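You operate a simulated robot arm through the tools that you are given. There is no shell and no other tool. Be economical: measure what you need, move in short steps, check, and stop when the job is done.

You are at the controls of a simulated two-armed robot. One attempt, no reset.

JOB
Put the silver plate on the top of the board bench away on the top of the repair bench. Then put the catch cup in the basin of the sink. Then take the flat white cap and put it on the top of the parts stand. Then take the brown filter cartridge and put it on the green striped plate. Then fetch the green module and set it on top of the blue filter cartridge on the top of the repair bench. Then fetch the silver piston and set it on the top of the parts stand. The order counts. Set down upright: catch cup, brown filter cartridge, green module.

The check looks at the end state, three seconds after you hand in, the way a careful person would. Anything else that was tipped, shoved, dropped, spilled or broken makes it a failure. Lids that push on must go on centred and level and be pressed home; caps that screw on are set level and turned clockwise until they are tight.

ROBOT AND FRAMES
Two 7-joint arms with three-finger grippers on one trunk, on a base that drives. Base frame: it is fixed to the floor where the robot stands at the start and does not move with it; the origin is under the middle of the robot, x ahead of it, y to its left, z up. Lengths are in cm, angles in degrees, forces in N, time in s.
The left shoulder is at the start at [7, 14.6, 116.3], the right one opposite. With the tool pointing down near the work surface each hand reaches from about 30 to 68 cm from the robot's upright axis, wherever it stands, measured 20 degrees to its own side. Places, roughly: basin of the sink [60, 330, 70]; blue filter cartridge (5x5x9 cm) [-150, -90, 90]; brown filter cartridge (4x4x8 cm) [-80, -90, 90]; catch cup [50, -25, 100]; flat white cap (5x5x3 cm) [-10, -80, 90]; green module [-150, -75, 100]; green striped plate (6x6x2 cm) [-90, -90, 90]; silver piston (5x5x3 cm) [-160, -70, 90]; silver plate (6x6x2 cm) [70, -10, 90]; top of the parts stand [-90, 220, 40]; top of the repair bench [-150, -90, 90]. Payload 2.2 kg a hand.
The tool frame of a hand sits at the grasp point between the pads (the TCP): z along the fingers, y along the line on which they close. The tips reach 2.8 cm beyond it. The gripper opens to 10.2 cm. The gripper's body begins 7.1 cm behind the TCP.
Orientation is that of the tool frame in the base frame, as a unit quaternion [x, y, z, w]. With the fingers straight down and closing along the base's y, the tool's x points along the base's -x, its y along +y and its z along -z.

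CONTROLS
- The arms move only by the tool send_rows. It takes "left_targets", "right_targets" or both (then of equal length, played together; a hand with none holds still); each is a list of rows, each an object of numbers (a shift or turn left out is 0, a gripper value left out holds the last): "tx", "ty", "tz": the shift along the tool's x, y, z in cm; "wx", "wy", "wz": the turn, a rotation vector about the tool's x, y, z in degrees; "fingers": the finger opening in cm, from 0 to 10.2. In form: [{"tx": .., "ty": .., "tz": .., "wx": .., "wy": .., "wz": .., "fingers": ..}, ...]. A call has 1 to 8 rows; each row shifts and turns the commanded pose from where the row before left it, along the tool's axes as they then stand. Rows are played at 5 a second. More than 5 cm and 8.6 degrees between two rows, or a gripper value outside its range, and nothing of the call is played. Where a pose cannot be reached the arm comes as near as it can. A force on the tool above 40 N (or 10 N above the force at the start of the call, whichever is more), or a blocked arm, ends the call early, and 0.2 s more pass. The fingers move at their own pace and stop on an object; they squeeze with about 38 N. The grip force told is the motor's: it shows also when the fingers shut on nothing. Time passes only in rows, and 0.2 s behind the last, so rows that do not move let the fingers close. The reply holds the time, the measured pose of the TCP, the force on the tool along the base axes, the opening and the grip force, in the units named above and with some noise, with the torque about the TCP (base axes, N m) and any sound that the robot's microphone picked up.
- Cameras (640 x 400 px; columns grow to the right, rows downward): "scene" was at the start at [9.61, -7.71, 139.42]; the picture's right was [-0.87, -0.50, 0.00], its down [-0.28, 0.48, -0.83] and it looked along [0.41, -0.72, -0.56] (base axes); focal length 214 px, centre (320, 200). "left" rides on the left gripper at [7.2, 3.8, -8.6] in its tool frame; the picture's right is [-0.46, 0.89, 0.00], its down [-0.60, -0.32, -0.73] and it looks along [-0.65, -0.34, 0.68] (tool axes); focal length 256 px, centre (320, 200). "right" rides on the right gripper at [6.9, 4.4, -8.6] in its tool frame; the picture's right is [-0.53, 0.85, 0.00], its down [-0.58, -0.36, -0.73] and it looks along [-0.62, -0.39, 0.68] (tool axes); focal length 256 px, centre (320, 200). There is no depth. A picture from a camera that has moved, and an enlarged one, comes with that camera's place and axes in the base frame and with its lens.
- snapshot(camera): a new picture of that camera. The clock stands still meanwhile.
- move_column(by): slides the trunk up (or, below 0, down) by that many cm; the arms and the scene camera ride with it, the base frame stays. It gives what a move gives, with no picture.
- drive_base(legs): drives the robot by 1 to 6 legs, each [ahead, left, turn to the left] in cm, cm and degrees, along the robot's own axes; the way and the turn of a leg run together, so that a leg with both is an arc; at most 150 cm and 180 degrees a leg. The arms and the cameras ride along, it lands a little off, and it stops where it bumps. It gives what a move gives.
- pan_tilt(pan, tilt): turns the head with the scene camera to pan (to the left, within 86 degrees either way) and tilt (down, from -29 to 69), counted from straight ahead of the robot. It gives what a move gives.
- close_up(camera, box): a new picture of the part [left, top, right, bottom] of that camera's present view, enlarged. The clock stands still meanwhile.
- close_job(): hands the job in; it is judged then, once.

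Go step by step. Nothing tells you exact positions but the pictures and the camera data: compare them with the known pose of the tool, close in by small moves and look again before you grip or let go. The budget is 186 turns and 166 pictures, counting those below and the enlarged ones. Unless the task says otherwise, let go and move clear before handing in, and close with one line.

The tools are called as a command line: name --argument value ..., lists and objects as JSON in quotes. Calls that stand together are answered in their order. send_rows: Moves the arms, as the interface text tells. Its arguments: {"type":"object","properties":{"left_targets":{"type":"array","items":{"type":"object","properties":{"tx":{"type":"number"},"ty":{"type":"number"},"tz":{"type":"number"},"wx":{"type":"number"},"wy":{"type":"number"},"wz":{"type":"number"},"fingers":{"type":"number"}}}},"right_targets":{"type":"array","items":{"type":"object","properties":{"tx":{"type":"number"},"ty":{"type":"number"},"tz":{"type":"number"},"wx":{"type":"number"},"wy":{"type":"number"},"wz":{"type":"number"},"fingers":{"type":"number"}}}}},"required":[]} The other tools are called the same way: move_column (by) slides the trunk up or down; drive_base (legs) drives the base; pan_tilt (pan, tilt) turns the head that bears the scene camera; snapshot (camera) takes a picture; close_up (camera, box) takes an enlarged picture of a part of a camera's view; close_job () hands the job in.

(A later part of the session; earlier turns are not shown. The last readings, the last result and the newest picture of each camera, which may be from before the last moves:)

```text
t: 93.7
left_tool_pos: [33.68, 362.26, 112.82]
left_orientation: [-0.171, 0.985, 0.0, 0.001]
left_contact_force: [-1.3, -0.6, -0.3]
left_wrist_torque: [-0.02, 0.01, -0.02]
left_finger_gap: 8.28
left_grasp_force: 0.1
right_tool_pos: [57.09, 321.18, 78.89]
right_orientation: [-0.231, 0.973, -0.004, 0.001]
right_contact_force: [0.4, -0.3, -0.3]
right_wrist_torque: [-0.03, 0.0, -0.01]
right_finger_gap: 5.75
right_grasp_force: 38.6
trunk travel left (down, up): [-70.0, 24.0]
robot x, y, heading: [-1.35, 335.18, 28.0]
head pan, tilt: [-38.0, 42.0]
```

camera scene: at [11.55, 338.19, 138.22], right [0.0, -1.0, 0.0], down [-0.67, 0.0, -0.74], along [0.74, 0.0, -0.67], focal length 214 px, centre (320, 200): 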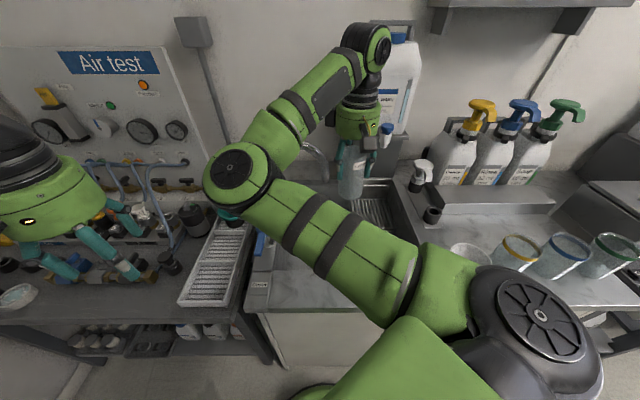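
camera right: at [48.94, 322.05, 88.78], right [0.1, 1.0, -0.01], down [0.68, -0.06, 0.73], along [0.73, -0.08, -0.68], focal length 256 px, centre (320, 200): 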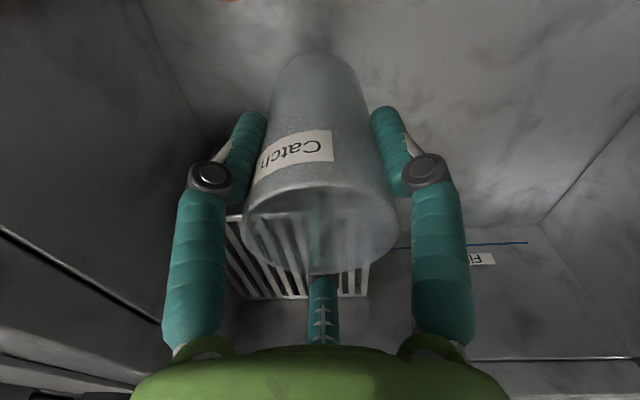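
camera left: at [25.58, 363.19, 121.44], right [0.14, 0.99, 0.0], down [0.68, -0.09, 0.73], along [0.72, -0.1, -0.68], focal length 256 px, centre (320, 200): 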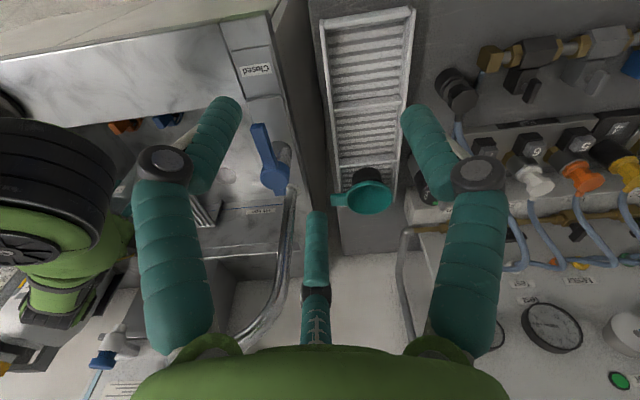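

send_rows --right_targets '[{"tz": 0.4}, {"tz": 0.4}, {"tz": 0.3}]'

close_up --camera "right" --box '[200, 20, 440, 170]'

```text
t: 94.5
left_tool_pos: [33.67, 362.17, 112.83]
left_orientation: [-0.172, 0.985, 0.001, 0.002]
left_contact_force: [-0.5, 0.2, -0.1]
left_wrist_torque: [-0.01, -0.02, 0.0]
left_finger_gap: 8.3
left_grasp_force: 0.0
right_tool_pos: [57.1, 321.14, 77.85]
right_orientation: [-0.23, 0.973, -0.005, 0.002]
right_contact_force: [-0.4, 0.2, 0.0]
right_wrist_torque: [0.02, 0.01, 0.01]
right_finger_gap: 5.77
right_grasp_force: 38.0
trunk travel left (down, up): [-70.0, 24.0]
robot x, y, heading: [-0.86, 335.63, 28.1]
head pan, tilt: [-38.0, 42.0]
```

```text
2.67 times, centred on (320, 95) of right
camera zoom: at [48.95, 322.04, 86.33], right [0.1, 1.0, -0.01], down [0.68, -0.06, 0.73], along [0.73, -0.08, -0.68], focal length 683 px, centre (320, 480)
```

zoom: 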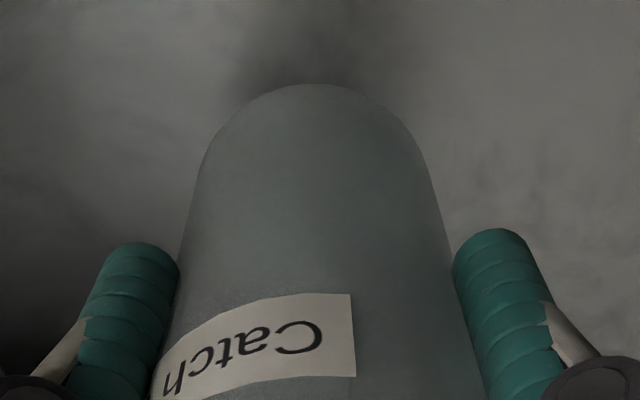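

Near the floor judging by the shadow; keep stepping down.

send_rows --right_targets '[{"tz": 0.4}, {"tz": 0.4}, {"tz": 0.3}]'

```text
t: 95.3
left_tool_pos: [33.7, 362.15, 112.88]
left_orientation: [-0.172, 0.985, 0.0, 0.002]
left_contact_force: [-0.1, -0.8, -0.5]
left_wrist_torque: [-0.02, 0.01, 0.0]
left_finger_gap: 8.28
left_grasp_force: 0.1
right_tool_pos: [57.08, 321.17, 76.72]
right_orientation: [-0.231, 0.973, -0.004, 0.002]
right_contact_force: [-0.1, -0.8, -0.5]
right_wrist_torque: [0.01, -0.02, -0.01]
right_finger_gap: 5.77
right_grasp_force: 38.4
trunk travel left (down, up): [-70.0, 24.0]
robot x, y, heading: [-0.56, 334.72, 28.3]
head pan, tilt: [-38.0, 42.0]
```

send_rows --right_targets '[{"tz": 0.4}, {"tz": 0.4}, {"tz": 0.3}, {"tz": 0.3}]'

close_up --camera "right" --box '[200, 20, 440, 170]'

```text
t: 96.3
left_tool_pos: [33.83, 362.13, 112.69]
left_orientation: [-0.172, 0.985, 0.0, 0.0]
left_contact_force: [0.3, -0.4, 0.2]
left_wrist_torque: [-0.03, -0.04, 0.04]
left_finger_gap: 8.3
left_grasp_force: 0.1
right_tool_pos: [57.22, 321.21, 75.37]
right_orientation: [-0.231, 0.973, -0.004, 0.0]
right_contact_force: [-0.4, -0.1, -0.5]
right_wrist_torque: [0.03, -0.01, 0.03]
right_finger_gap: 5.74
right_grasp_force: 38.3
trunk travel left (down, up): [-70.0, 24.0]
robot x, y, heading: [-1.1, 335.23, 28.0]
head pan, tilt: [-38.0, 42.0]
```

```text
2.67 times, centred on (320, 95) of right
camera zoom: at [48.97, 322.08, 83.8], right [0.1, 1.0, -0.01], down [0.68, -0.06, 0.73], along [0.73, -0.08, -0.68], focal length 683 px, centre (320, 480)
```

zoom: 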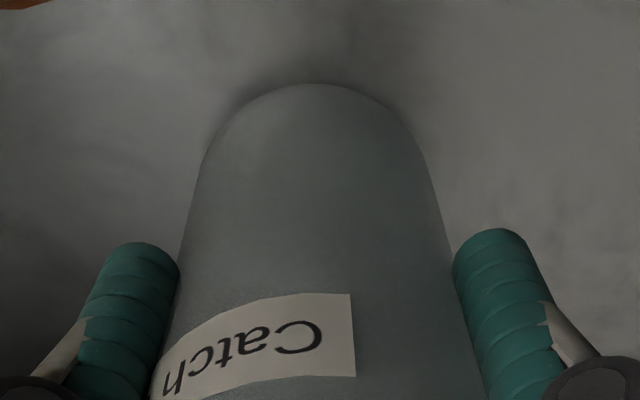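

send_rows --right_targets '[{"tz": 0.3}, {"tz": 0.3}, {"tz": 0.3}]'

close_up --camera "right" --box '[200, 20, 440, 170]'

```text
t: 97.1
left_tool_pos: [33.6, 362.28, 112.91]
left_orientation: [-0.172, 0.985, 0.0, 0.001]
left_contact_force: [-0.7, 0.0, 0.0]
left_wrist_torque: [-0.01, 0.0, -0.03]
left_finger_gap: 8.3
left_grasp_force: 0.1
right_tool_pos: [57.13, 321.11, 74.62]
right_orientation: [-0.23, 0.973, -0.005, 0.003]
right_contact_force: [0.2, 0.6, 5.4]
right_wrist_torque: [0.16, 0.03, 0.0]
right_finger_gap: 5.76
right_grasp_force: 37.6
trunk travel left (down, up): [-70.0, 24.0]
robot x, y, heading: [-1.11, 335.48, 28.0]
head pan, tilt: [-38.0, 42.0]
```

```text
2.67 times, centred on (320, 95) of right
camera zoom: at [48.9, 322.03, 83.01], right [0.1, 1.0, -0.01], down [0.67, -0.06, 0.74], along [0.73, -0.08, -0.68], focal length 683 px, centre (320, 480)
```

zoom: 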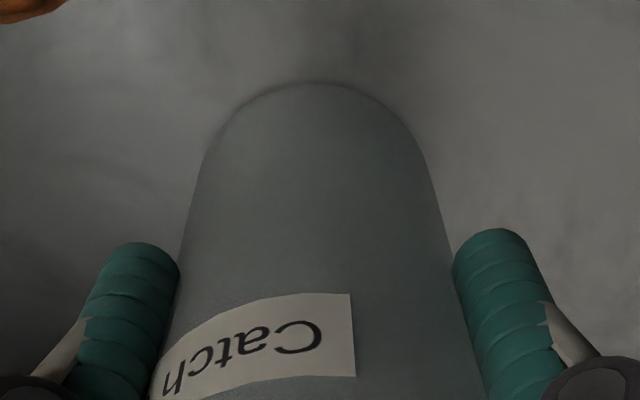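

Contact with the floor. Release and rise straight up.

send_rows --right_targets '[{"fingers": 6.5}, {"fingers": 8}, {"fingers": 8.5}, {"tz": -2}, {"tz": -4}, {"tz": -4}, {"tz": -4}, {"tz": -4}]'

snapshot --camera "right"

```text
t: 98.9
left_tool_pos: [33.68, 362.27, 112.83]
left_orientation: [-0.172, 0.985, 0.0, 0.001]
left_contact_force: [-0.1, 0.7, 0.7]
left_wrist_torque: [-0.01, 0.0, -0.01]
left_finger_gap: 8.29
left_grasp_force: 0.0
right_tool_pos: [57.03, 321.32, 92.54]
right_orientation: [-0.231, 0.973, -0.004, 0.002]
right_contact_force: [-0.6, -0.2, 0.0]
right_wrist_torque: [-0.01, 0.0, -0.01]
right_finger_gap: 8.49
right_grasp_force: 0.0
trunk travel left (down, up): [-70.0, 24.0]
robot x, y, heading: [-0.81, 335.29, 27.8]
head pan, tilt: [-38.0, 42.0]
```

```text
95 pictures are left
camera right: at [48.8, 322.18, 100.96], right [0.1, 1.0, -0.01], down [0.68, -0.06, 0.73], along [0.73, -0.08, -0.68], focal length 256 px, centre (320, 200)
```

right: 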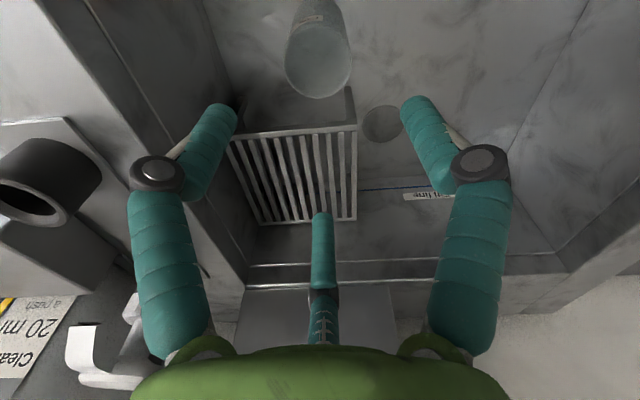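

The cup stands upright in the basin. Next the white cap on the repair bench near (-10, -80): raise the hand and drive back.

send_rows --right_targets '[{"tz": -5}, {"tz": -5}, {"tz": -5}, {"tz": -4}]'

drive_base --legs '[[-28, 0, 0], [0, 0, -118], [145, 4, 0], [145, 3, 0]]'

pan_tilt --pan 5 --tilt 38

snapshot --camera "scene"

```text
t: 99.9
left_tool_pos: [33.69, 362.2, 112.86]
left_orientation: [-0.172, 0.985, 0.001, 0.001]
left_contact_force: [0.4, 0.1, 0.4]
left_wrist_torque: [-0.01, 0.0, 0.02]
left_finger_gap: 8.32
left_grasp_force: 0.0
right_tool_pos: [56.96, 321.52, 111.57]
right_orientation: [-0.231, 0.973, -0.004, 0.001]
right_contact_force: [0.0, -0.9, -0.4]
right_wrist_torque: [-0.01, 0.0, 0.02]
right_finger_gap: 8.51
right_grasp_force: 0.1
trunk travel left (down, up): [-70.0, 24.0]
robot x, y, heading: [-1.11, 335.23, 28.0]
head pan, tilt: [-38.0, 42.0]
```

```text
t: 120.4
left_tool_pos: [-3.25, -11.82, 112.74]
left_orientation: [0.747, 0.665, -0.001, 0.0]
left_contact_force: [-0.2, -0.3, 0.5]
left_wrist_torque: [0.0, 0.0, 0.0]
left_finger_gap: 8.28
left_grasp_force: 0.0
right_tool_pos: [-50.22, -14.34, 111.6]
right_orientation: [0.705, 0.709, -0.003, -0.003]
right_contact_force: [0.6, -0.1, 0.0]
right_wrist_torque: [0.01, -0.01, 0.02]
right_finger_gap: 8.52
right_grasp_force: 0.0
trunk travel left (down, up): [-70.0, 24.0]
robot x, y, heading: [-11.51, 31.18, -88.6]
head pan, tilt: [-38.0, 42.0]
```

```text
t: 121.5
left_tool_pos: [-3.45, -11.78, 112.91]
left_orientation: [0.747, 0.664, -0.001, 0.0]
left_contact_force: [0.5, -0.6, -0.3]
left_wrist_torque: [-0.01, -0.02, 0.02]
left_finger_gap: 8.32
left_grasp_force: 0.1
right_tool_pos: [-50.34, -14.48, 111.58]
right_orientation: [0.706, 0.708, -0.003, -0.003]
right_contact_force: [1.4, -0.5, -0.3]
right_wrist_torque: [0.02, -0.03, 0.01]
right_finger_gap: 8.52
right_grasp_force: 0.2
trunk travel left (down, up): [-70.0, 24.0]
robot x, y, heading: [-12.25, 31.0, -88.3]
head pan, tilt: [5.0, 38.0]
```

```text
94 pictures are left
camera scene: at [-10.64, 17.56, 138.81], right [-0.99, -0.11, 0.0], down [-0.07, 0.61, -0.79], along [0.09, -0.78, -0.62], focal length 214 px, centre (320, 200)
```

scene: 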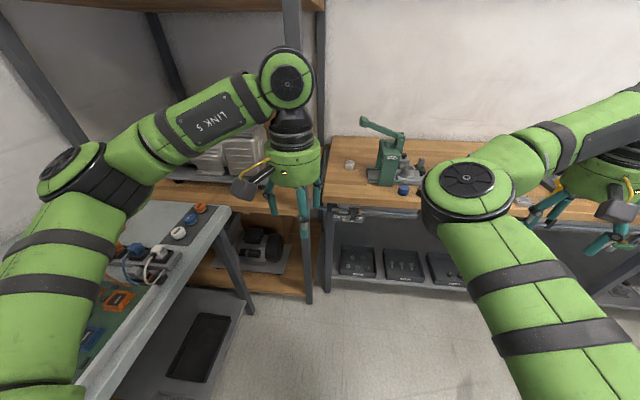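

The white cap appears near (-14.5, -77), left of the green press. I'll strafe away from the rack post, then approach.

drive_base --legs '[[0, -29, 0], [22, 0, 0]]'

send_rows --left_targets '[{"ty": 4}, {"ty": 4}, {"ty": 4}, {"ty": 4}]'

pan_tilt --pan 15 --tilt 40

snapshot --camera "scene"

snapshot --camera "left"

```text
t: 124.8
left_tool_pos: [-31.51, -34.4, 112.86]
left_orientation: [0.749, 0.663, -0.001, 0.0]
left_contact_force: [0.1, 0.1, -0.2]
left_wrist_torque: [-0.02, 0.03, -0.03]
left_finger_gap: 8.32
left_grasp_force: 0.0
right_tool_pos: [-78.33, -36.87, 111.64]
right_orientation: [0.707, 0.707, -0.004, -0.003]
right_contact_force: [-0.1, 0.6, -0.3]
right_wrist_torque: [0.01, 0.0, 0.02]
right_finger_gap: 8.49
right_grasp_force: 0.0
trunk travel left (down, up): [-70.0, 24.0]
robot x, y, heading: [-39.88, 8.5, -89.0]
head pan, tilt: [5.0, 38.0]
```

```text
t: 125.8
left_tool_pos: [-15.34, -36.26, 112.85]
left_orientation: [0.749, 0.663, -0.001, -0.001]
left_contact_force: [0.2, 0.0, -1.1]
left_wrist_torque: [-0.01, 0.06, -0.01]
left_finger_gap: 8.3
left_grasp_force: 0.1
right_tool_pos: [-78.19, -36.92, 111.57]
right_orientation: [0.707, 0.707, -0.004, -0.003]
right_contact_force: [0.3, 1.2, 0.6]
right_wrist_torque: [-0.01, 0.03, -0.01]
right_finger_gap: 8.5
right_grasp_force: 0.0
trunk travel left (down, up): [-70.0, 24.0]
robot x, y, heading: [-40.04, 8.65, -88.5]
head pan, tilt: [5.0, 38.0]
```

```text
t: 126.5
left_tool_pos: [-15.66, -36.52, 112.95]
left_orientation: [0.749, 0.663, 0.0, 0.001]
left_contact_force: [-0.1, -0.6, 0.5]
left_wrist_torque: [-0.02, -0.03, 0.02]
left_finger_gap: 8.31
left_grasp_force: 0.1
right_tool_pos: [-78.45, -36.99, 111.61]
right_orientation: [0.707, 0.707, -0.004, -0.002]
right_contact_force: [0.0, 0.7, 0.4]
right_wrist_torque: [0.0, 0.02, 0.02]
right_finger_gap: 8.51
right_grasp_force: 0.0
trunk travel left (down, up): [-70.0, 24.0]
robot x, y, heading: [-39.8, 8.6, -88.8]
head pan, tilt: [15.0, 40.0]
```

```text
93 pictures are left
camera scene: at [-37.25, -4.74, 138.51], right [-0.96, -0.28, 0.0], down [-0.18, 0.62, -0.77], along [0.22, -0.73, -0.64], focal length 214 px, centre (320, 200)
```

scene: 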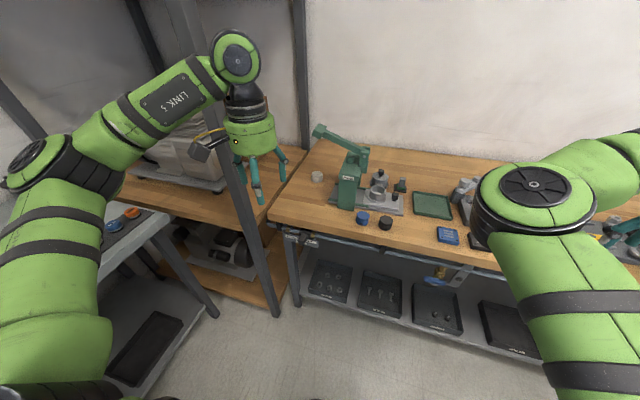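

```text
92 pictures are left
camera left: at [-10.94, -29.8, 121.51], right [0.82, -0.57, 0.0], down [-0.39, -0.56, 0.73], along [-0.42, -0.6, -0.68], focal length 256 px, centre (320, 200)
```

left: 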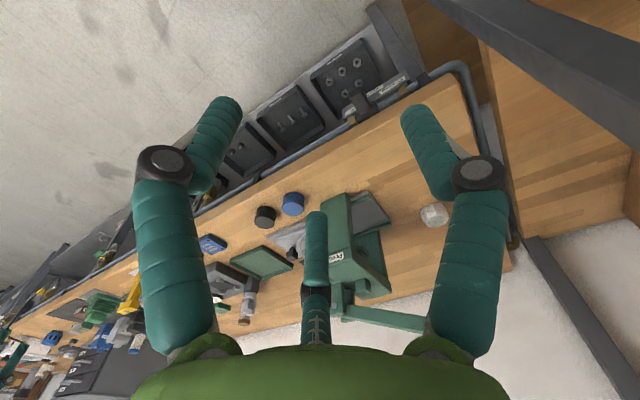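

close_up --camera "left" --box '[380, 160, 500, 260]'

close_up --camera "scene" --box '[260, 110, 500, 260]'

```text
4.00 times, centred on (440, 210) of left
camera zoom: at [-10.94, -29.8, 121.51], right [0.82, -0.57, 0.0], down [-0.39, -0.56, 0.73], along [-0.42, -0.6, -0.68], focal length 1024 px, centre (-160, 160)
```

zoom: 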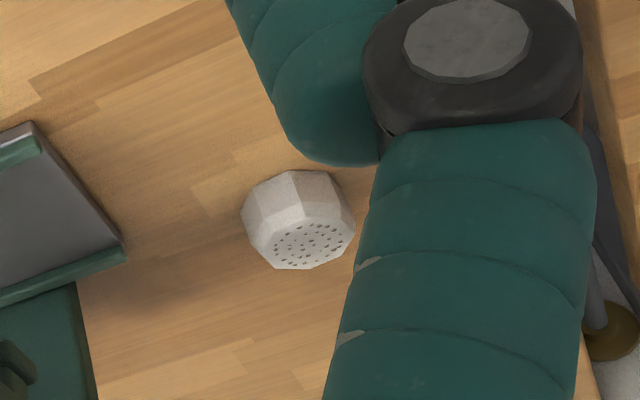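

```text
2.67 times, centred on (380, 185) of scene
camera zoom: at [-37.25, -4.74, 138.51], right [-0.96, -0.28, 0.0], down [-0.18, 0.62, -0.77], along [0.22, -0.73, -0.64], focal length 572 px, centre (160, 240)
```

zoom: 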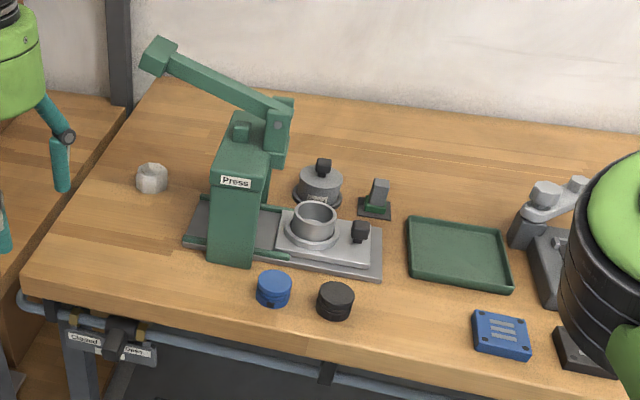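

The white perforated cap is at (-14.5, -77.3). The press lever tip overhangs at about (-19, -64, 112) and the rack post is at (5, -49), so I'll approach with the robot further right.

drive_base --legs '[[0, -15, 0]]'

send_rows --left_targets '[{"ty": 4, "tx": 0.5}, {"ty": 4, "tx": 0.5}, {"ty": 4, "tx": 0.5}, {"ty": 4, "tx": 0.5}, {"ty": 4, "tx": 0.5}]'

drive_base --legs '[[18, 0, 0]]'

snapshot --camera "scene"

snapshot --camera "left"

```text
t: 127.9
left_tool_pos: [-30.15, -36.73, 112.92]
left_orientation: [0.748, 0.663, -0.001, 0.0]
left_contact_force: [0.7, -0.3, 0.2]
left_wrist_torque: [0.01, 0.01, -0.02]
left_finger_gap: 8.31
left_grasp_force: 0.2
right_tool_pos: [-93.02, -37.48, 111.65]
right_orientation: [0.707, 0.707, -0.004, -0.003]
right_contact_force: [0.9, 0.6, 0.1]
right_wrist_torque: [0.01, 0.04, 0.01]
right_finger_gap: 8.49
right_grasp_force: 0.0
trunk travel left (down, up): [-70.0, 24.0]
robot x, y, heading: [-55.21, 7.79, -88.6]
head pan, tilt: [15.0, 40.0]
```

```text
t: 129.1
left_tool_pos: [-10.09, -36.65, 112.77]
left_orientation: [0.749, 0.663, -0.001, 0.001]
left_contact_force: [0.3, 0.1, -0.4]
left_wrist_torque: [-0.02, 0.03, 0.05]
left_finger_gap: 8.31
left_grasp_force: 0.0
right_tool_pos: [-93.17, -37.43, 111.59]
right_orientation: [0.706, 0.708, -0.005, -0.002]
right_contact_force: [0.2, 0.2, 0.0]
right_wrist_torque: [-0.02, 0.01, 0.02]
right_finger_gap: 8.51
right_grasp_force: 0.0
trunk travel left (down, up): [-70.0, 24.0]
robot x, y, heading: [-54.9, 7.95, -88.5]
head pan, tilt: [15.0, 40.0]
```

```text
t: 130.6
left_tool_pos: [-9.83, -54.49, 112.96]
left_orientation: [0.748, 0.664, -0.001, 0.001]
left_contact_force: [0.3, 0.3, 0.1]
left_wrist_torque: [0.0, -0.02, 0.0]
left_finger_gap: 8.29
left_grasp_force: 0.0
right_tool_pos: [-92.8, -55.28, 111.66]
right_orientation: [0.706, 0.708, -0.004, -0.002]
right_contact_force: [0.9, 0.5, -1.0]
right_wrist_torque: [-0.02, -0.04, 0.01]
right_finger_gap: 8.5
right_grasp_force: 0.1
trunk travel left (down, up): [-70.0, 24.0]
robot x, y, heading: [-54.48, -9.47, -88.9]
head pan, tilt: [15.0, 40.0]
```

```text
89 pictures are left
camera scene: at [-51.68, -22.79, 138.54], right [-0.96, -0.28, 0.0], down [-0.18, 0.61, -0.77], along [0.22, -0.74, -0.64], focal length 214 px, centre (320, 200)
```

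scene: 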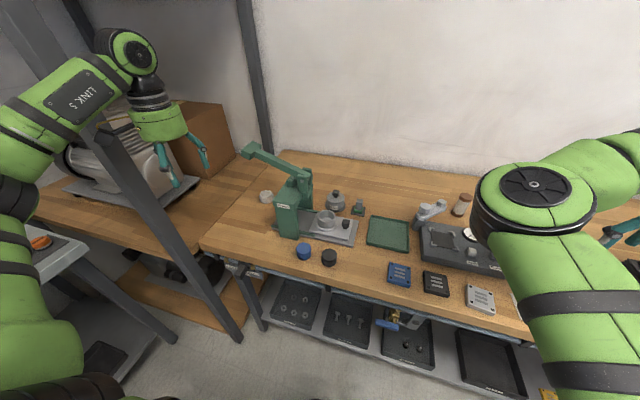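

```text
88 pictures are left
camera left: at [-5.14, -47.71, 121.5], right [0.82, -0.57, 0.0], down [-0.39, -0.56, 0.73], along [-0.41, -0.6, -0.68], focal length 256 px, centre (320, 200)
```

left: 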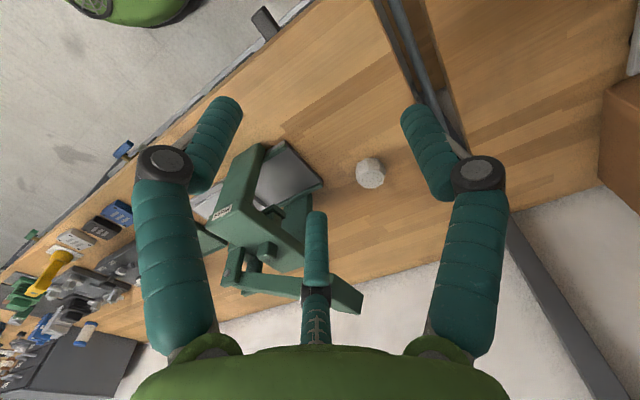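

Let me measure the press lever tip precisely, since it overhangs near the cap.

close_up --camera "scene" --box '[220, 130, 380, 230]'

close_up --camera "left" --box '[200, 130, 440, 330]'

```text
4.00 times, centred on (300, 180) of scene
camera zoom: at [-51.68, -22.79, 138.54], right [-0.96, -0.28, 0.0], down [-0.18, 0.61, -0.77], along [0.22, -0.74, -0.64], focal length 858 px, centre (400, 280)
```

zoom: 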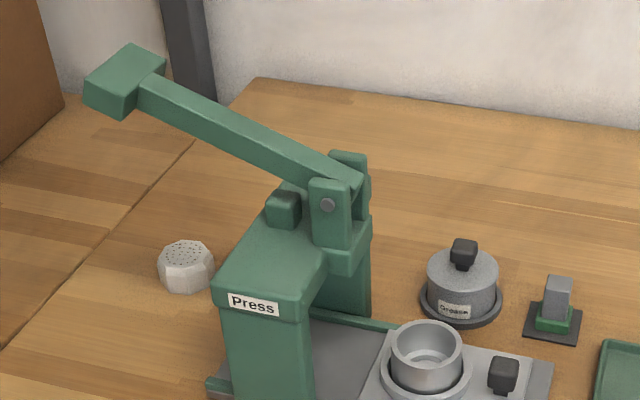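

```text
2.00 times, centred on (320, 230) of left
camera zoom: at [-5.14, -47.71, 121.5], right [0.82, -0.57, 0.0], down [-0.39, -0.56, 0.73], along [-0.41, -0.6, -0.68], focal length 512 px, centre (320, 140)
```

zoom: 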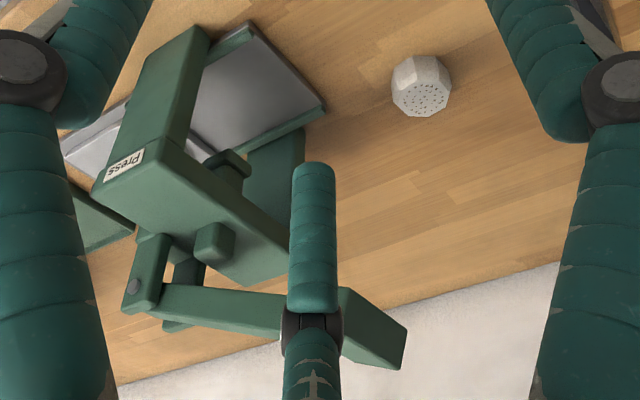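

Lever tip measured at (-17, -70.5, 110.7), close to the column above the cap, so I'll come in from the +x side and grip with the hand leaning away. First extend slightly and drive in.

send_rows --left_targets '[{"tx": -2.3, "ty": 1}, {"tx": -2.5, "ty": 0.5}]'

drive_base --legs '[[8, 0, 0]]'

snapshot --camera "scene"

```text
t: 131.2
left_tool_pos: [-11.52, -57.93, 112.24]
left_orientation: [0.747, 0.664, 0.0, 0.001]
left_contact_force: [-0.7, 0.2, 0.2]
left_wrist_torque: [0.02, 0.0, 0.0]
left_finger_gap: 8.3
left_grasp_force: 0.0
left hand out of reach, approached as far as the arm can: row 1, 2
right_tool_pos: [-92.95, -55.52, 111.55]
right_orientation: [0.706, 0.708, -0.004, -0.002]
right_contact_force: [-0.4, 0.0, 0.0]
right_wrist_torque: [0.03, 0.0, -0.01]
right_finger_gap: 8.5
right_grasp_force: 0.1
trunk travel left (down, up): [-70.0, 24.0]
robot x, y, heading: [-54.31, -9.77, -88.8]
head pan, tilt: [15.0, 40.0]
```

```text
t: 132.2
left_tool_pos: [-11.37, -65.53, 112.36]
left_orientation: [0.747, 0.664, -0.002, 0.002]
left_contact_force: [-0.4, -0.1, -0.3]
left_wrist_torque: [-0.05, -0.01, -0.02]
left_finger_gap: 8.32
left_grasp_force: 0.0
right_tool_pos: [-92.5, -63.15, 111.7]
right_orientation: [0.707, 0.708, -0.005, -0.002]
right_contact_force: [-0.4, -0.1, -0.1]
right_wrist_torque: [-0.01, 0.01, -0.03]
right_finger_gap: 8.5
right_grasp_force: 0.0
trunk travel left (down, up): [-70.0, 24.0]
robot x, y, heading: [-53.9, -17.28, -88.4]
head pan, tilt: [15.0, 40.0]
```

```text
85 pictures are left
camera scene: at [-51.48, -30.65, 138.54], right [-0.96, -0.28, 0.0], down [-0.18, 0.61, -0.77], along [0.22, -0.74, -0.64], focal length 214 px, centre (320, 200)
```

scene: 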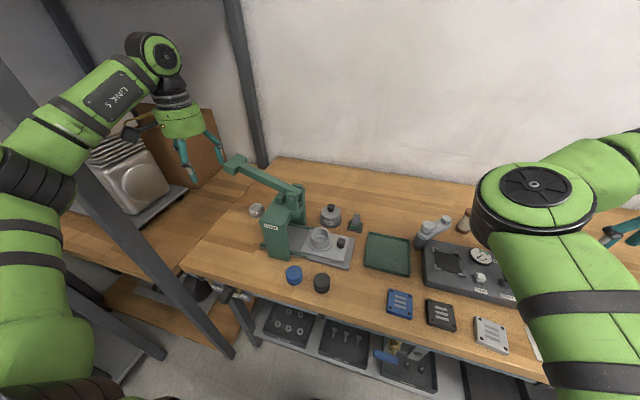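

I'll raise the trunk 15 cm so the hand clears the lever, then drive in.

move_column --by 14

drive_base --legs '[[5, 0, 0]]'

send_rows --left_targets '[{"tz": 3, "tx": -1.5, "ty": 0.8}, {"tz": 3, "tx": -1.5, "ty": 0.8}, {"tx": -2, "ty": 0.8}]'

snapshot --camera "scene"

snapshot --camera "left"

```text
t: 133.9
left_tool_pos: [-11.19, -65.74, 126.33]
left_orientation: [0.747, 0.665, -0.001, 0.001]
left_contact_force: [0.0, -0.4, 0.0]
left_wrist_torque: [-0.01, -0.01, 0.0]
left_finger_gap: 8.31
left_grasp_force: 0.2
right_tool_pos: [-92.57, -63.31, 125.58]
right_orientation: [0.706, 0.708, -0.004, -0.002]
right_contact_force: [-0.3, -0.6, 0.6]
right_wrist_torque: [0.02, -0.01, -0.02]
right_finger_gap: 8.51
right_grasp_force: 0.1
trunk travel left (down, up): [-84.0, 10.0]
robot x, y, heading: [-53.97, -17.83, -88.4]
head pan, tilt: [15.0, 40.0]
```

```text
t: 134.8
left_tool_pos: [-11.11, -69.61, 126.76]
left_orientation: [0.747, 0.665, -0.004, 0.004]
left_contact_force: [0.6, 1.0, 0.5]
left_wrist_torque: [-0.12, -0.02, 0.0]
left_finger_gap: 8.3
left_grasp_force: 0.1
right_tool_pos: [-92.34, -67.2, 126.03]
right_orientation: [0.707, 0.707, -0.007, 0.001]
right_contact_force: [-0.7, 0.4, 0.3]
right_wrist_torque: [-0.13, 0.0, 0.01]
right_finger_gap: 8.47
right_grasp_force: 0.0
trunk travel left (down, up): [-84.0, 10.0]
robot x, y, heading: [-54.02, -22.59, -88.2]
head pan, tilt: [15.0, 40.0]
```

```text
t: 135.6
left_tool_pos: [-10.29, -70.34, 122.22]
left_orientation: [0.744, 0.669, 0.0, 0.003]
left_contact_force: [0.0, -1.4, -0.4]
left_wrist_torque: [0.02, -0.04, 0.0]
left_finger_gap: 8.31
left_grasp_force: 0.1
left hand out of reach, approached as far as the arm can: row 1, 2, 3
right_tool_pos: [-92.51, -68.25, 125.55]
right_orientation: [0.707, 0.707, -0.003, -0.002]
right_contact_force: [0.0, -0.6, 0.9]
right_wrist_torque: [0.02, -0.05, 0.01]
right_finger_gap: 8.51
right_grasp_force: 0.0
trunk travel left (down, up): [-84.0, 10.0]
robot x, y, heading: [-53.91, -22.35, -88.6]
head pan, tilt: [15.0, 40.0]
```

```text
84 pictures are left
camera scene: at [-51.47, -35.87, 152.5], right [-0.96, -0.28, 0.0], down [-0.18, 0.62, -0.77], along [0.22, -0.73, -0.64], focal length 214 px, centre (320, 200)
```

scene: 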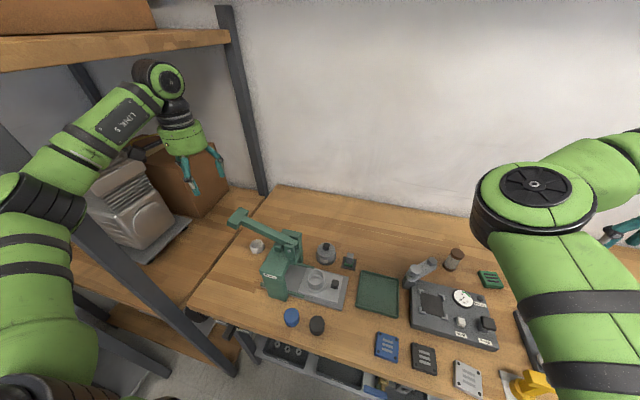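

```text
83 pictures are left
camera left: at [-5.71, -63.7, 131.04], right [0.83, -0.56, 0.01], down [-0.38, -0.56, 0.73], along [-0.4, -0.61, -0.68], focal length 256 px, centre (320, 200)
```

left: 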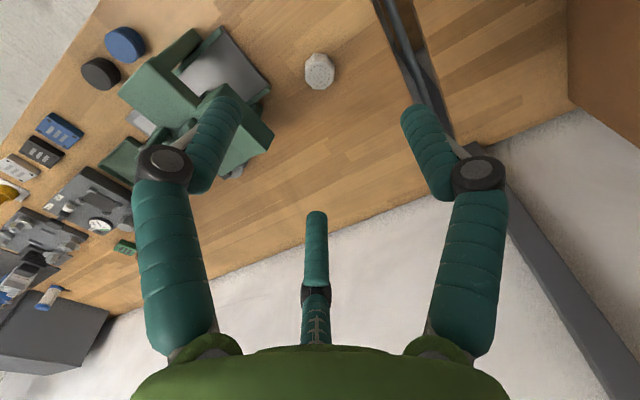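

Drive 5 cm more, then descend on the +x side of the lever.

drive_base --legs '[[5, 0, 0]]'

send_rows --left_targets '[{"tz": 3, "fingers": 5}, {"tz": 3, "tx": -0.5, "ty": 1}, {"tz": 3, "ty": 1, "tx": -0.5}]'

snapshot --camera "scene"

snapshot --camera "left"

```text
t: 136.5
left_tool_pos: [-9.8, -74.36, 122.99]
left_orientation: [0.744, 0.668, -0.004, 0.006]
left_contact_force: [0.5, 1.2, 0.6]
left_wrist_torque: [-0.13, -0.01, 0.01]
left_finger_gap: 8.29
left_grasp_force: 0.1
right_tool_pos: [-92.29, -72.13, 126.02]
right_orientation: [0.706, 0.708, -0.008, 0.001]
right_contact_force: [-0.8, 2.0, 0.6]
right_wrist_torque: [-0.13, 0.04, -0.02]
right_finger_gap: 8.5
right_grasp_force: 0.1
trunk travel left (down, up): [-84.0, 10.0]
robot x, y, heading: [-53.87, -27.55, -88.1]
head pan, tilt: [15.0, 40.0]
```

```text
t: 137.3
left_tool_pos: [-9.49, -75.6, 117.39]
left_orientation: [0.743, 0.67, -0.001, 0.004]
left_contact_force: [-0.3, 0.4, -0.9]
left_wrist_torque: [0.04, -0.02, 0.0]
left_finger_gap: 5.01
left_grasp_force: 0.1
left hand out of reach, approached as far as the arm can: row 2, 3
right_tool_pos: [-92.32, -73.13, 125.58]
right_orientation: [0.707, 0.708, -0.004, -0.002]
right_contact_force: [-0.1, -1.6, 0.5]
right_wrist_torque: [0.02, -0.02, 0.0]
right_finger_gap: 8.5
right_grasp_force: 0.1
trunk travel left (down, up): [-84.0, 10.0]
robot x, y, heading: [-54.15, -27.49, -88.5]
head pan, tilt: [15.0, 40.0]
```

```text
82 pictures are left
camera scene: at [-51.24, -40.74, 152.5], right [-0.96, -0.29, 0.0], down [-0.18, 0.62, -0.77], along [0.22, -0.73, -0.64], focal length 214 px, centre (320, 200)
```

scene: 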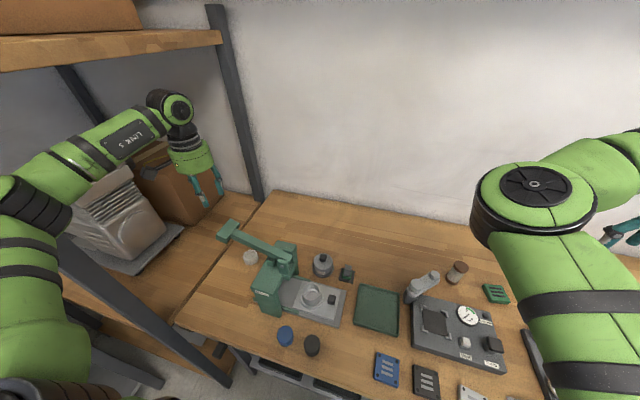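

```text
81 pictures are left
camera left: at [-4.96, -68.9, 125.93], right [0.83, -0.55, 0.01], down [-0.38, -0.56, 0.73], along [-0.4, -0.61, -0.68], focal length 256 px, centre (320, 200)
```

left: 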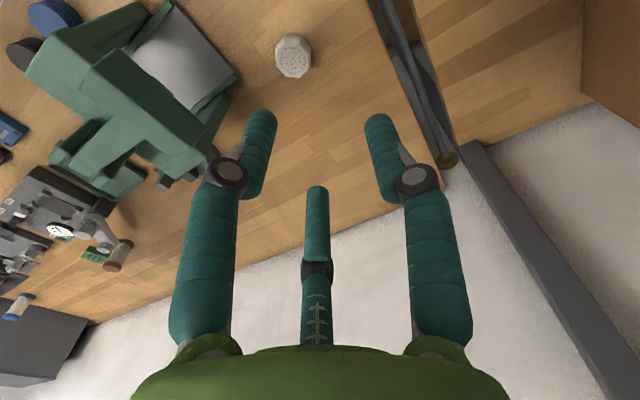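

Cap confirmed at (-14.4, -77.3). Descend beside the lever and lean the hand 15° to +x.

send_rows --left_targets '[{"tz": 3}, {"tz": 4}, {"tz": 4}, {"wx": 7.5}, {"wx": 7.5}, {"fingers": 8}]'

snapshot --camera "left"

close_up --camera "scene" --box '[100, 100, 340, 330]'

```text
t: 138.7
left_tool_pos: [-12.77, -74.62, 104.82]
left_orientation: [0.742, 0.668, -0.046, -0.045]
left_contact_force: [-0.5, 0.1, 0.0]
left_wrist_torque: [-0.02, 0.0, 0.01]
left_finger_gap: 8.01
left_grasp_force: 0.1
left hand out of reach, approached as far as the arm can: row 4, 5
right_tool_pos: [-92.18, -73.06, 125.69]
right_orientation: [0.707, 0.707, -0.005, -0.003]
right_contact_force: [-0.1, -0.4, -0.8]
right_wrist_torque: [0.03, -0.01, -0.03]
right_finger_gap: 8.5
right_grasp_force: 0.0
trunk travel left (down, up): [-84.0, 10.0]
robot x, y, heading: [-54.34, -27.61, -88.4]
head pan, tilt: [15.0, 40.0]
```

```text
80 pictures are left
camera left: at [-7.12, -68.01, 112.91], right [0.82, -0.56, -0.11], down [-0.28, -0.57, 0.77], along [-0.49, -0.6, -0.63], focal length 256 px, centre (320, 200)
```

left: 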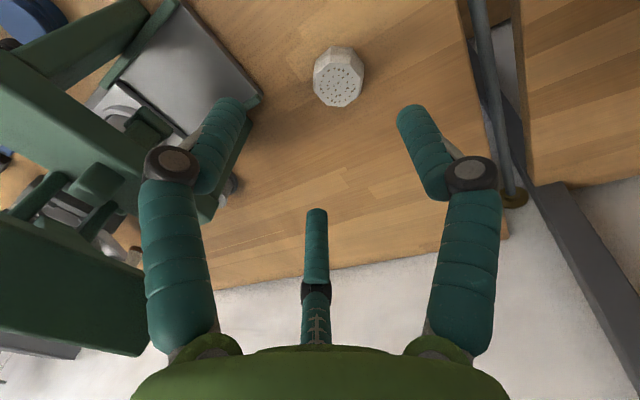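

```text
1.74 times, centred on (220, 215) of scene
camera zoom: at [-51.18, -40.66, 152.51], right [-0.96, -0.29, 0.0], down [-0.18, 0.62, -0.77], along [0.22, -0.73, -0.64], focal length 373 px, centre (494, 174)
```

zoom: 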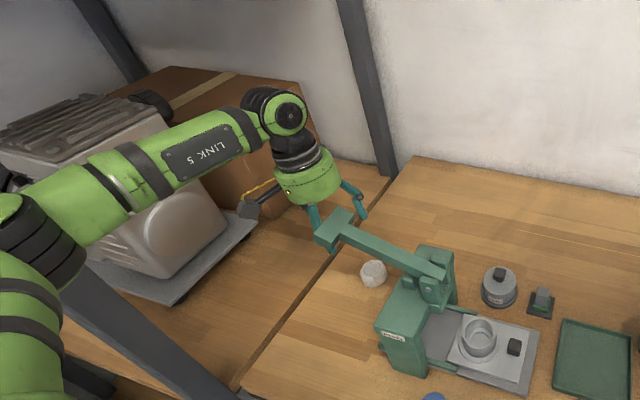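

Lean is ~7° so far (reach-limited). Move down and outward, then lean more.

send_rows --left_targets '[{"tx": -1.4, "ty": 0.6, "tz": 2}, {"tx": -1.3, "ty": 0.7, "tz": 3}, {"tz": 3}, {"wx": 4}, {"wx": 3}]'

snapshot --camera "left"

close_up --camera "scene" --box '[140, 130, 340, 330]'

```text
t: 139.9
left_tool_pos: [-13.32, -74.01, 100.71]
left_orientation: [0.743, 0.665, -0.054, -0.057]
left_contact_force: [0.8, -0.6, -0.3]
left_wrist_torque: [-0.01, -0.03, 0.01]
left_finger_gap: 7.99
left_grasp_force: 0.0
left hand out of reach, approached as far as the arm can: row 1, 2, 4, 5
right_tool_pos: [-92.3, -73.04, 125.72]
right_orientation: [0.707, 0.708, -0.004, -0.001]
right_contact_force: [-0.6, 0.1, -0.1]
right_wrist_torque: [0.01, 0.02, 0.02]
right_finger_gap: 8.51
right_grasp_force: 0.1
trunk travel left (down, up): [-84.0, 10.0]
robot x, y, heading: [-53.51, -27.39, -88.3]
head pan, tilt: [15.0, 40.0]
```

```text
78 pictures are left
camera left: at [-7.48, -67.35, 108.57], right [0.82, -0.56, -0.14], down [-0.26, -0.58, 0.77], along [-0.51, -0.6, -0.62], focal length 256 px, centre (320, 200)
```

left: 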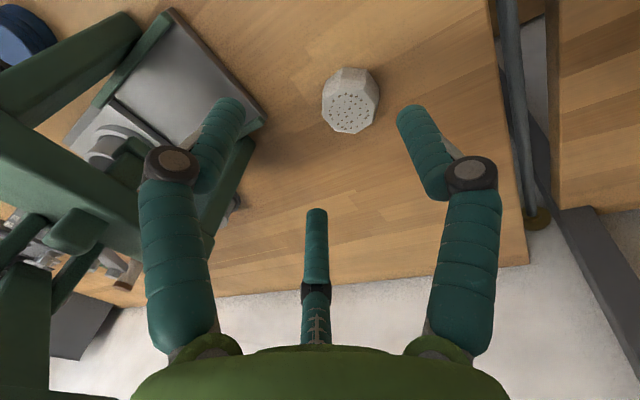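

```text
2.00 times, centred on (240, 230) of scene
camera zoom: at [-51.21, -40.59, 152.52], right [-0.96, -0.29, 0.0], down [-0.18, 0.62, -0.77], along [0.22, -0.73, -0.64], focal length 429 px, centre (480, 140)
```

zoom: 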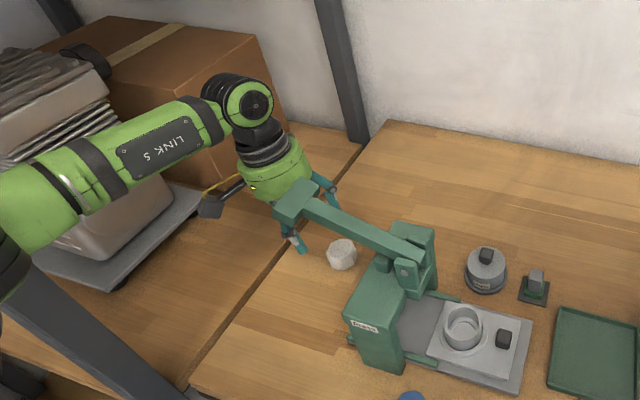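

Reach is still short; nudge the base 1.5 cm ahead and 3 cm left.

drive_base --legs '[[1.5, 3.5, 0]]'

send_rows --left_targets '[{"tx": -1.5, "ty": -0.3}, {"tx": -0.8}]'

snapshot --camera "left"

snapshot --camera "scene"

```text
t: 140.8
left_tool_pos: [-11.06, -74.97, 100.85]
left_orientation: [0.745, 0.663, -0.051, -0.057]
left_contact_force: [0.8, 0.2, -1.0]
left_wrist_torque: [0.08, 0.1, -0.02]
left_finger_gap: 8.01
left_grasp_force: 0.0
right_tool_pos: [-90.17, -73.57, 125.17]
right_orientation: [0.709, 0.705, -0.001, 0.001]
right_contact_force: [-1.5, 1.9, -1.0]
right_wrist_torque: [-0.14, -0.09, -0.02]
right_finger_gap: 8.5
right_grasp_force: 0.0
trunk travel left (down, up): [-84.0, 10.0]
robot x, y, heading: [-50.65, -28.54, -88.8]
head pan, tilt: [15.0, 40.0]
```

```text
t: 141.4
left_tool_pos: [-11.07, -76.25, 100.88]
left_orientation: [0.744, 0.664, -0.053, -0.057]
left_contact_force: [0.3, -0.1, 0.1]
left_wrist_torque: [0.0, 0.01, 0.0]
left_finger_gap: 7.99
left_grasp_force: 0.1
left hand out of reach, approached as far as the arm can: row 2
right_tool_pos: [-89.35, -73.54, 125.69]
right_orientation: [0.708, 0.706, -0.003, -0.001]
right_contact_force: [0.1, -0.1, -0.3]
right_wrist_torque: [0.0, 0.02, 0.0]
right_finger_gap: 8.52
right_grasp_force: 0.1
trunk travel left (down, up): [-84.0, 10.0]
robot x, y, heading: [-50.72, -28.03, -88.8]
head pan, tilt: [15.0, 40.0]
```

```text
76 pictures are left
camera left: at [-5.18, -69.74, 108.73], right [0.82, -0.56, -0.14], down [-0.27, -0.57, 0.77], along [-0.51, -0.59, -0.62], focal length 256 px, centre (320, 200)
```

left: 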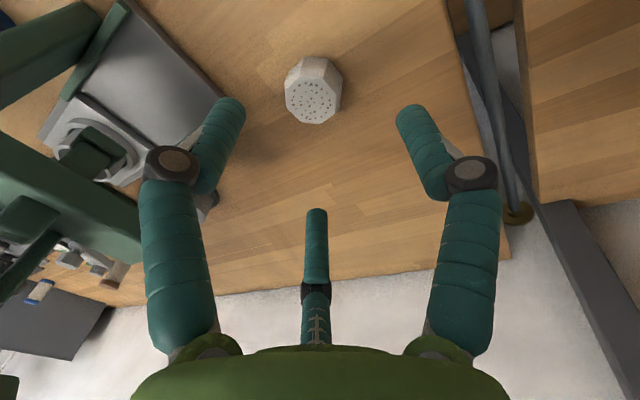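

```text
75 pictures are left
camera scene: at [-48.24, -41.34, 152.54], right [-0.96, -0.28, 0.0], down [-0.18, 0.62, -0.77], along [0.22, -0.74, -0.64], focal length 214 px, centre (320, 200)
```

scene: 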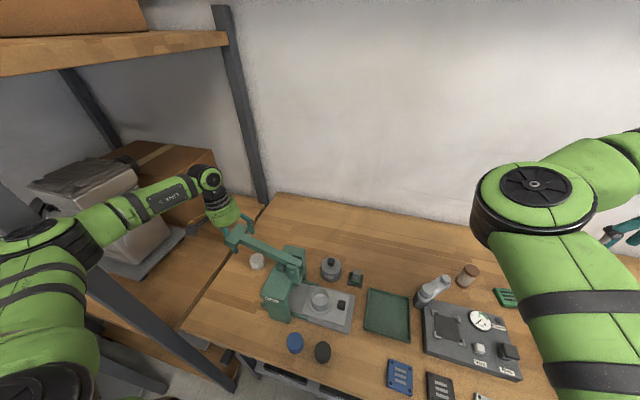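

Cap centre at (-14.5, -77.3). Move diagonally down toward it, part way.

send_rows --left_targets '[{"tx": -0.7, "ty": -0.5, "tz": 3}, {"tx": -0.7, "ty": -0.5, "tz": 3}, {"tz": 2, "ty": -0.4}]'

snapshot --camera "left"

close_up --camera "scene" --box '[160, 150, 320, 310]'

```text
t: 142.2
left_tool_pos: [-13.62, -77.48, 93.12]
left_orientation: [0.745, 0.662, -0.054, -0.058]
left_contact_force: [-0.2, 0.5, 0.2]
left_wrist_torque: [-0.01, 0.03, 0.0]
left_finger_gap: 7.99
left_grasp_force: 0.0
right_tool_pos: [-88.96, -73.68, 125.7]
right_orientation: [0.709, 0.706, -0.005, -0.002]
right_contact_force: [0.2, -0.5, -0.5]
right_wrist_torque: [0.01, -0.02, -0.01]
right_finger_gap: 8.51
right_grasp_force: 0.0
trunk travel left (down, up): [-84.0, 10.0]
robot x, y, heading: [-50.57, -28.39, -88.8]
head pan, tilt: [15.0, 40.0]
```

```text
74 pictures are left
camera left: at [-7.67, -70.84, 100.9], right [0.81, -0.56, -0.14], down [-0.26, -0.57, 0.77], along [-0.52, -0.59, -0.62], focal length 256 px, centre (320, 200)
```

left: 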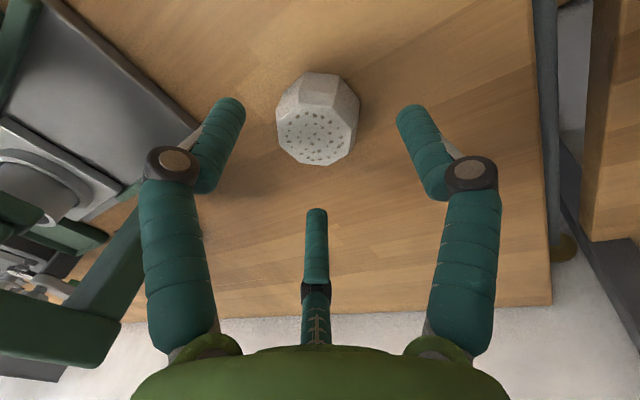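

```text
2.50 times, centred on (240, 230) of scene
camera zoom: at [-47.79, -41.3, 152.52], right [-0.96, -0.28, 0.0], down [-0.18, 0.62, -0.77], along [0.22, -0.74, -0.64], focal length 536 px, centre (520, 125)
```

zoom: 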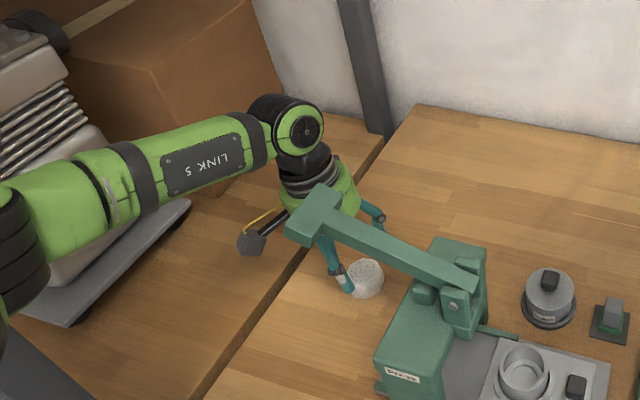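

Aligned. Descend 3.2 cm and close.

send_rows --left_targets '[{"tz": 1.6, "ty": -0.2}, {"tz": 1.5}, {"fingers": 6.5}, {"fingers": 5}, {"fingers": 3}, {}]'

snapshot --camera "left"

```text
t: 143.6
left_tool_pos: [-14.18, -77.28, 90.18]
left_orientation: [0.743, 0.665, -0.053, -0.057]
left_contact_force: [0.2, 0.0, 1.5]
left_wrist_torque: [0.01, -0.02, -0.02]
left_finger_gap: 4.89
left_grasp_force: 37.9
right_tool_pos: [-89.03, -73.64, 125.66]
right_orientation: [0.708, 0.706, -0.004, -0.002]
right_contact_force: [0.3, 0.1, -0.2]
right_wrist_torque: [0.01, 0.0, 0.01]
right_finger_gap: 8.5
right_grasp_force: 0.1
trunk travel left (down, up): [-84.0, 10.0]
robot x, y, heading: [-50.23, -28.19, -88.6]
head pan, tilt: [15.0, 40.0]
```

```text
72 pictures are left
camera left: at [-8.36, -70.66, 98.01], right [0.82, -0.56, -0.14], down [-0.26, -0.58, 0.77], along [-0.51, -0.6, -0.62], focal length 256 px, centre (320, 200)
```

left: 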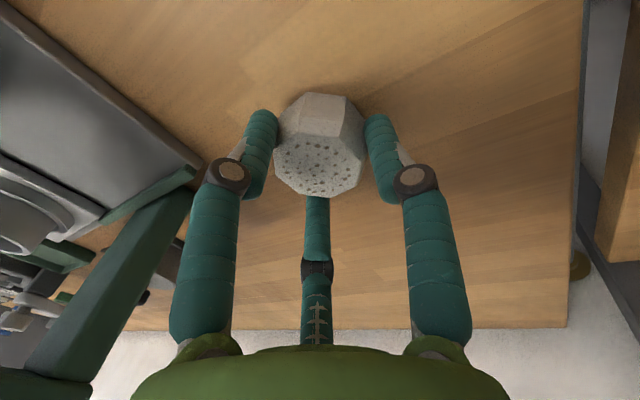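

Gripped. Lift along the lean, shift to +x, then back straight out beside the lever.

send_rows --left_targets '[{"tz": -1.5}, {"tz": -3}, {"tz": -3, "ty": 0.7}, {"tz": -3, "ty": 0.8}, {"ty": 1}, {"ty": 0.8}]'

snapshot --camera "left"

close_up --camera "scene" --box '[160, 130, 320, 290]'

```text
t: 145.0
left_tool_pos: [-12.36, -77.39, 97.37]
left_orientation: [0.745, 0.663, -0.054, -0.059]
left_contact_force: [-0.2, -0.1, -0.1]
left_wrist_torque: [0.0, 0.03, -0.02]
left_finger_gap: 4.9
left_grasp_force: 38.1
left hand out of reach, approached as far as the arm can: row 4, 5, 6
right_tool_pos: [-89.03, -73.56, 125.72]
right_orientation: [0.709, 0.706, -0.004, -0.002]
right_contact_force: [0.7, 0.0, 0.4]
right_wrist_torque: [-0.02, 0.02, 0.03]
right_finger_gap: 8.52
right_grasp_force: 0.0
trunk travel left (down, up): [-84.0, 10.0]
robot x, y, heading: [-50.59, -28.08, -88.8]
head pan, tilt: [15.0, 40.0]
```

```text
71 pictures are left
camera left: at [-6.47, -70.96, 105.22], right [0.81, -0.56, -0.14], down [-0.27, -0.58, 0.77], along [-0.52, -0.59, -0.62], focal length 256 px, centre (320, 200)
```

left: 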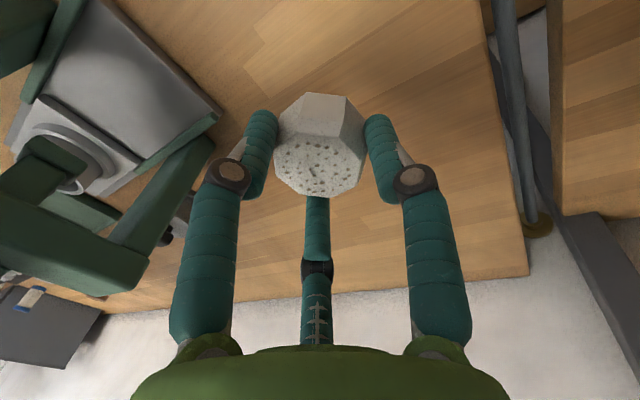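

```text
2.50 times, centred on (240, 210) of scene
camera zoom: at [-47.85, -41.33, 152.51], right [-0.96, -0.28, 0.0], down [-0.18, 0.62, -0.77], along [0.22, -0.74, -0.64], focal length 536 px, centre (520, 175)
```

zoom: 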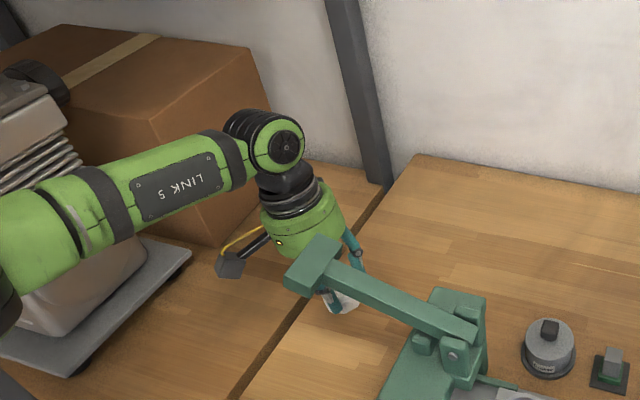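

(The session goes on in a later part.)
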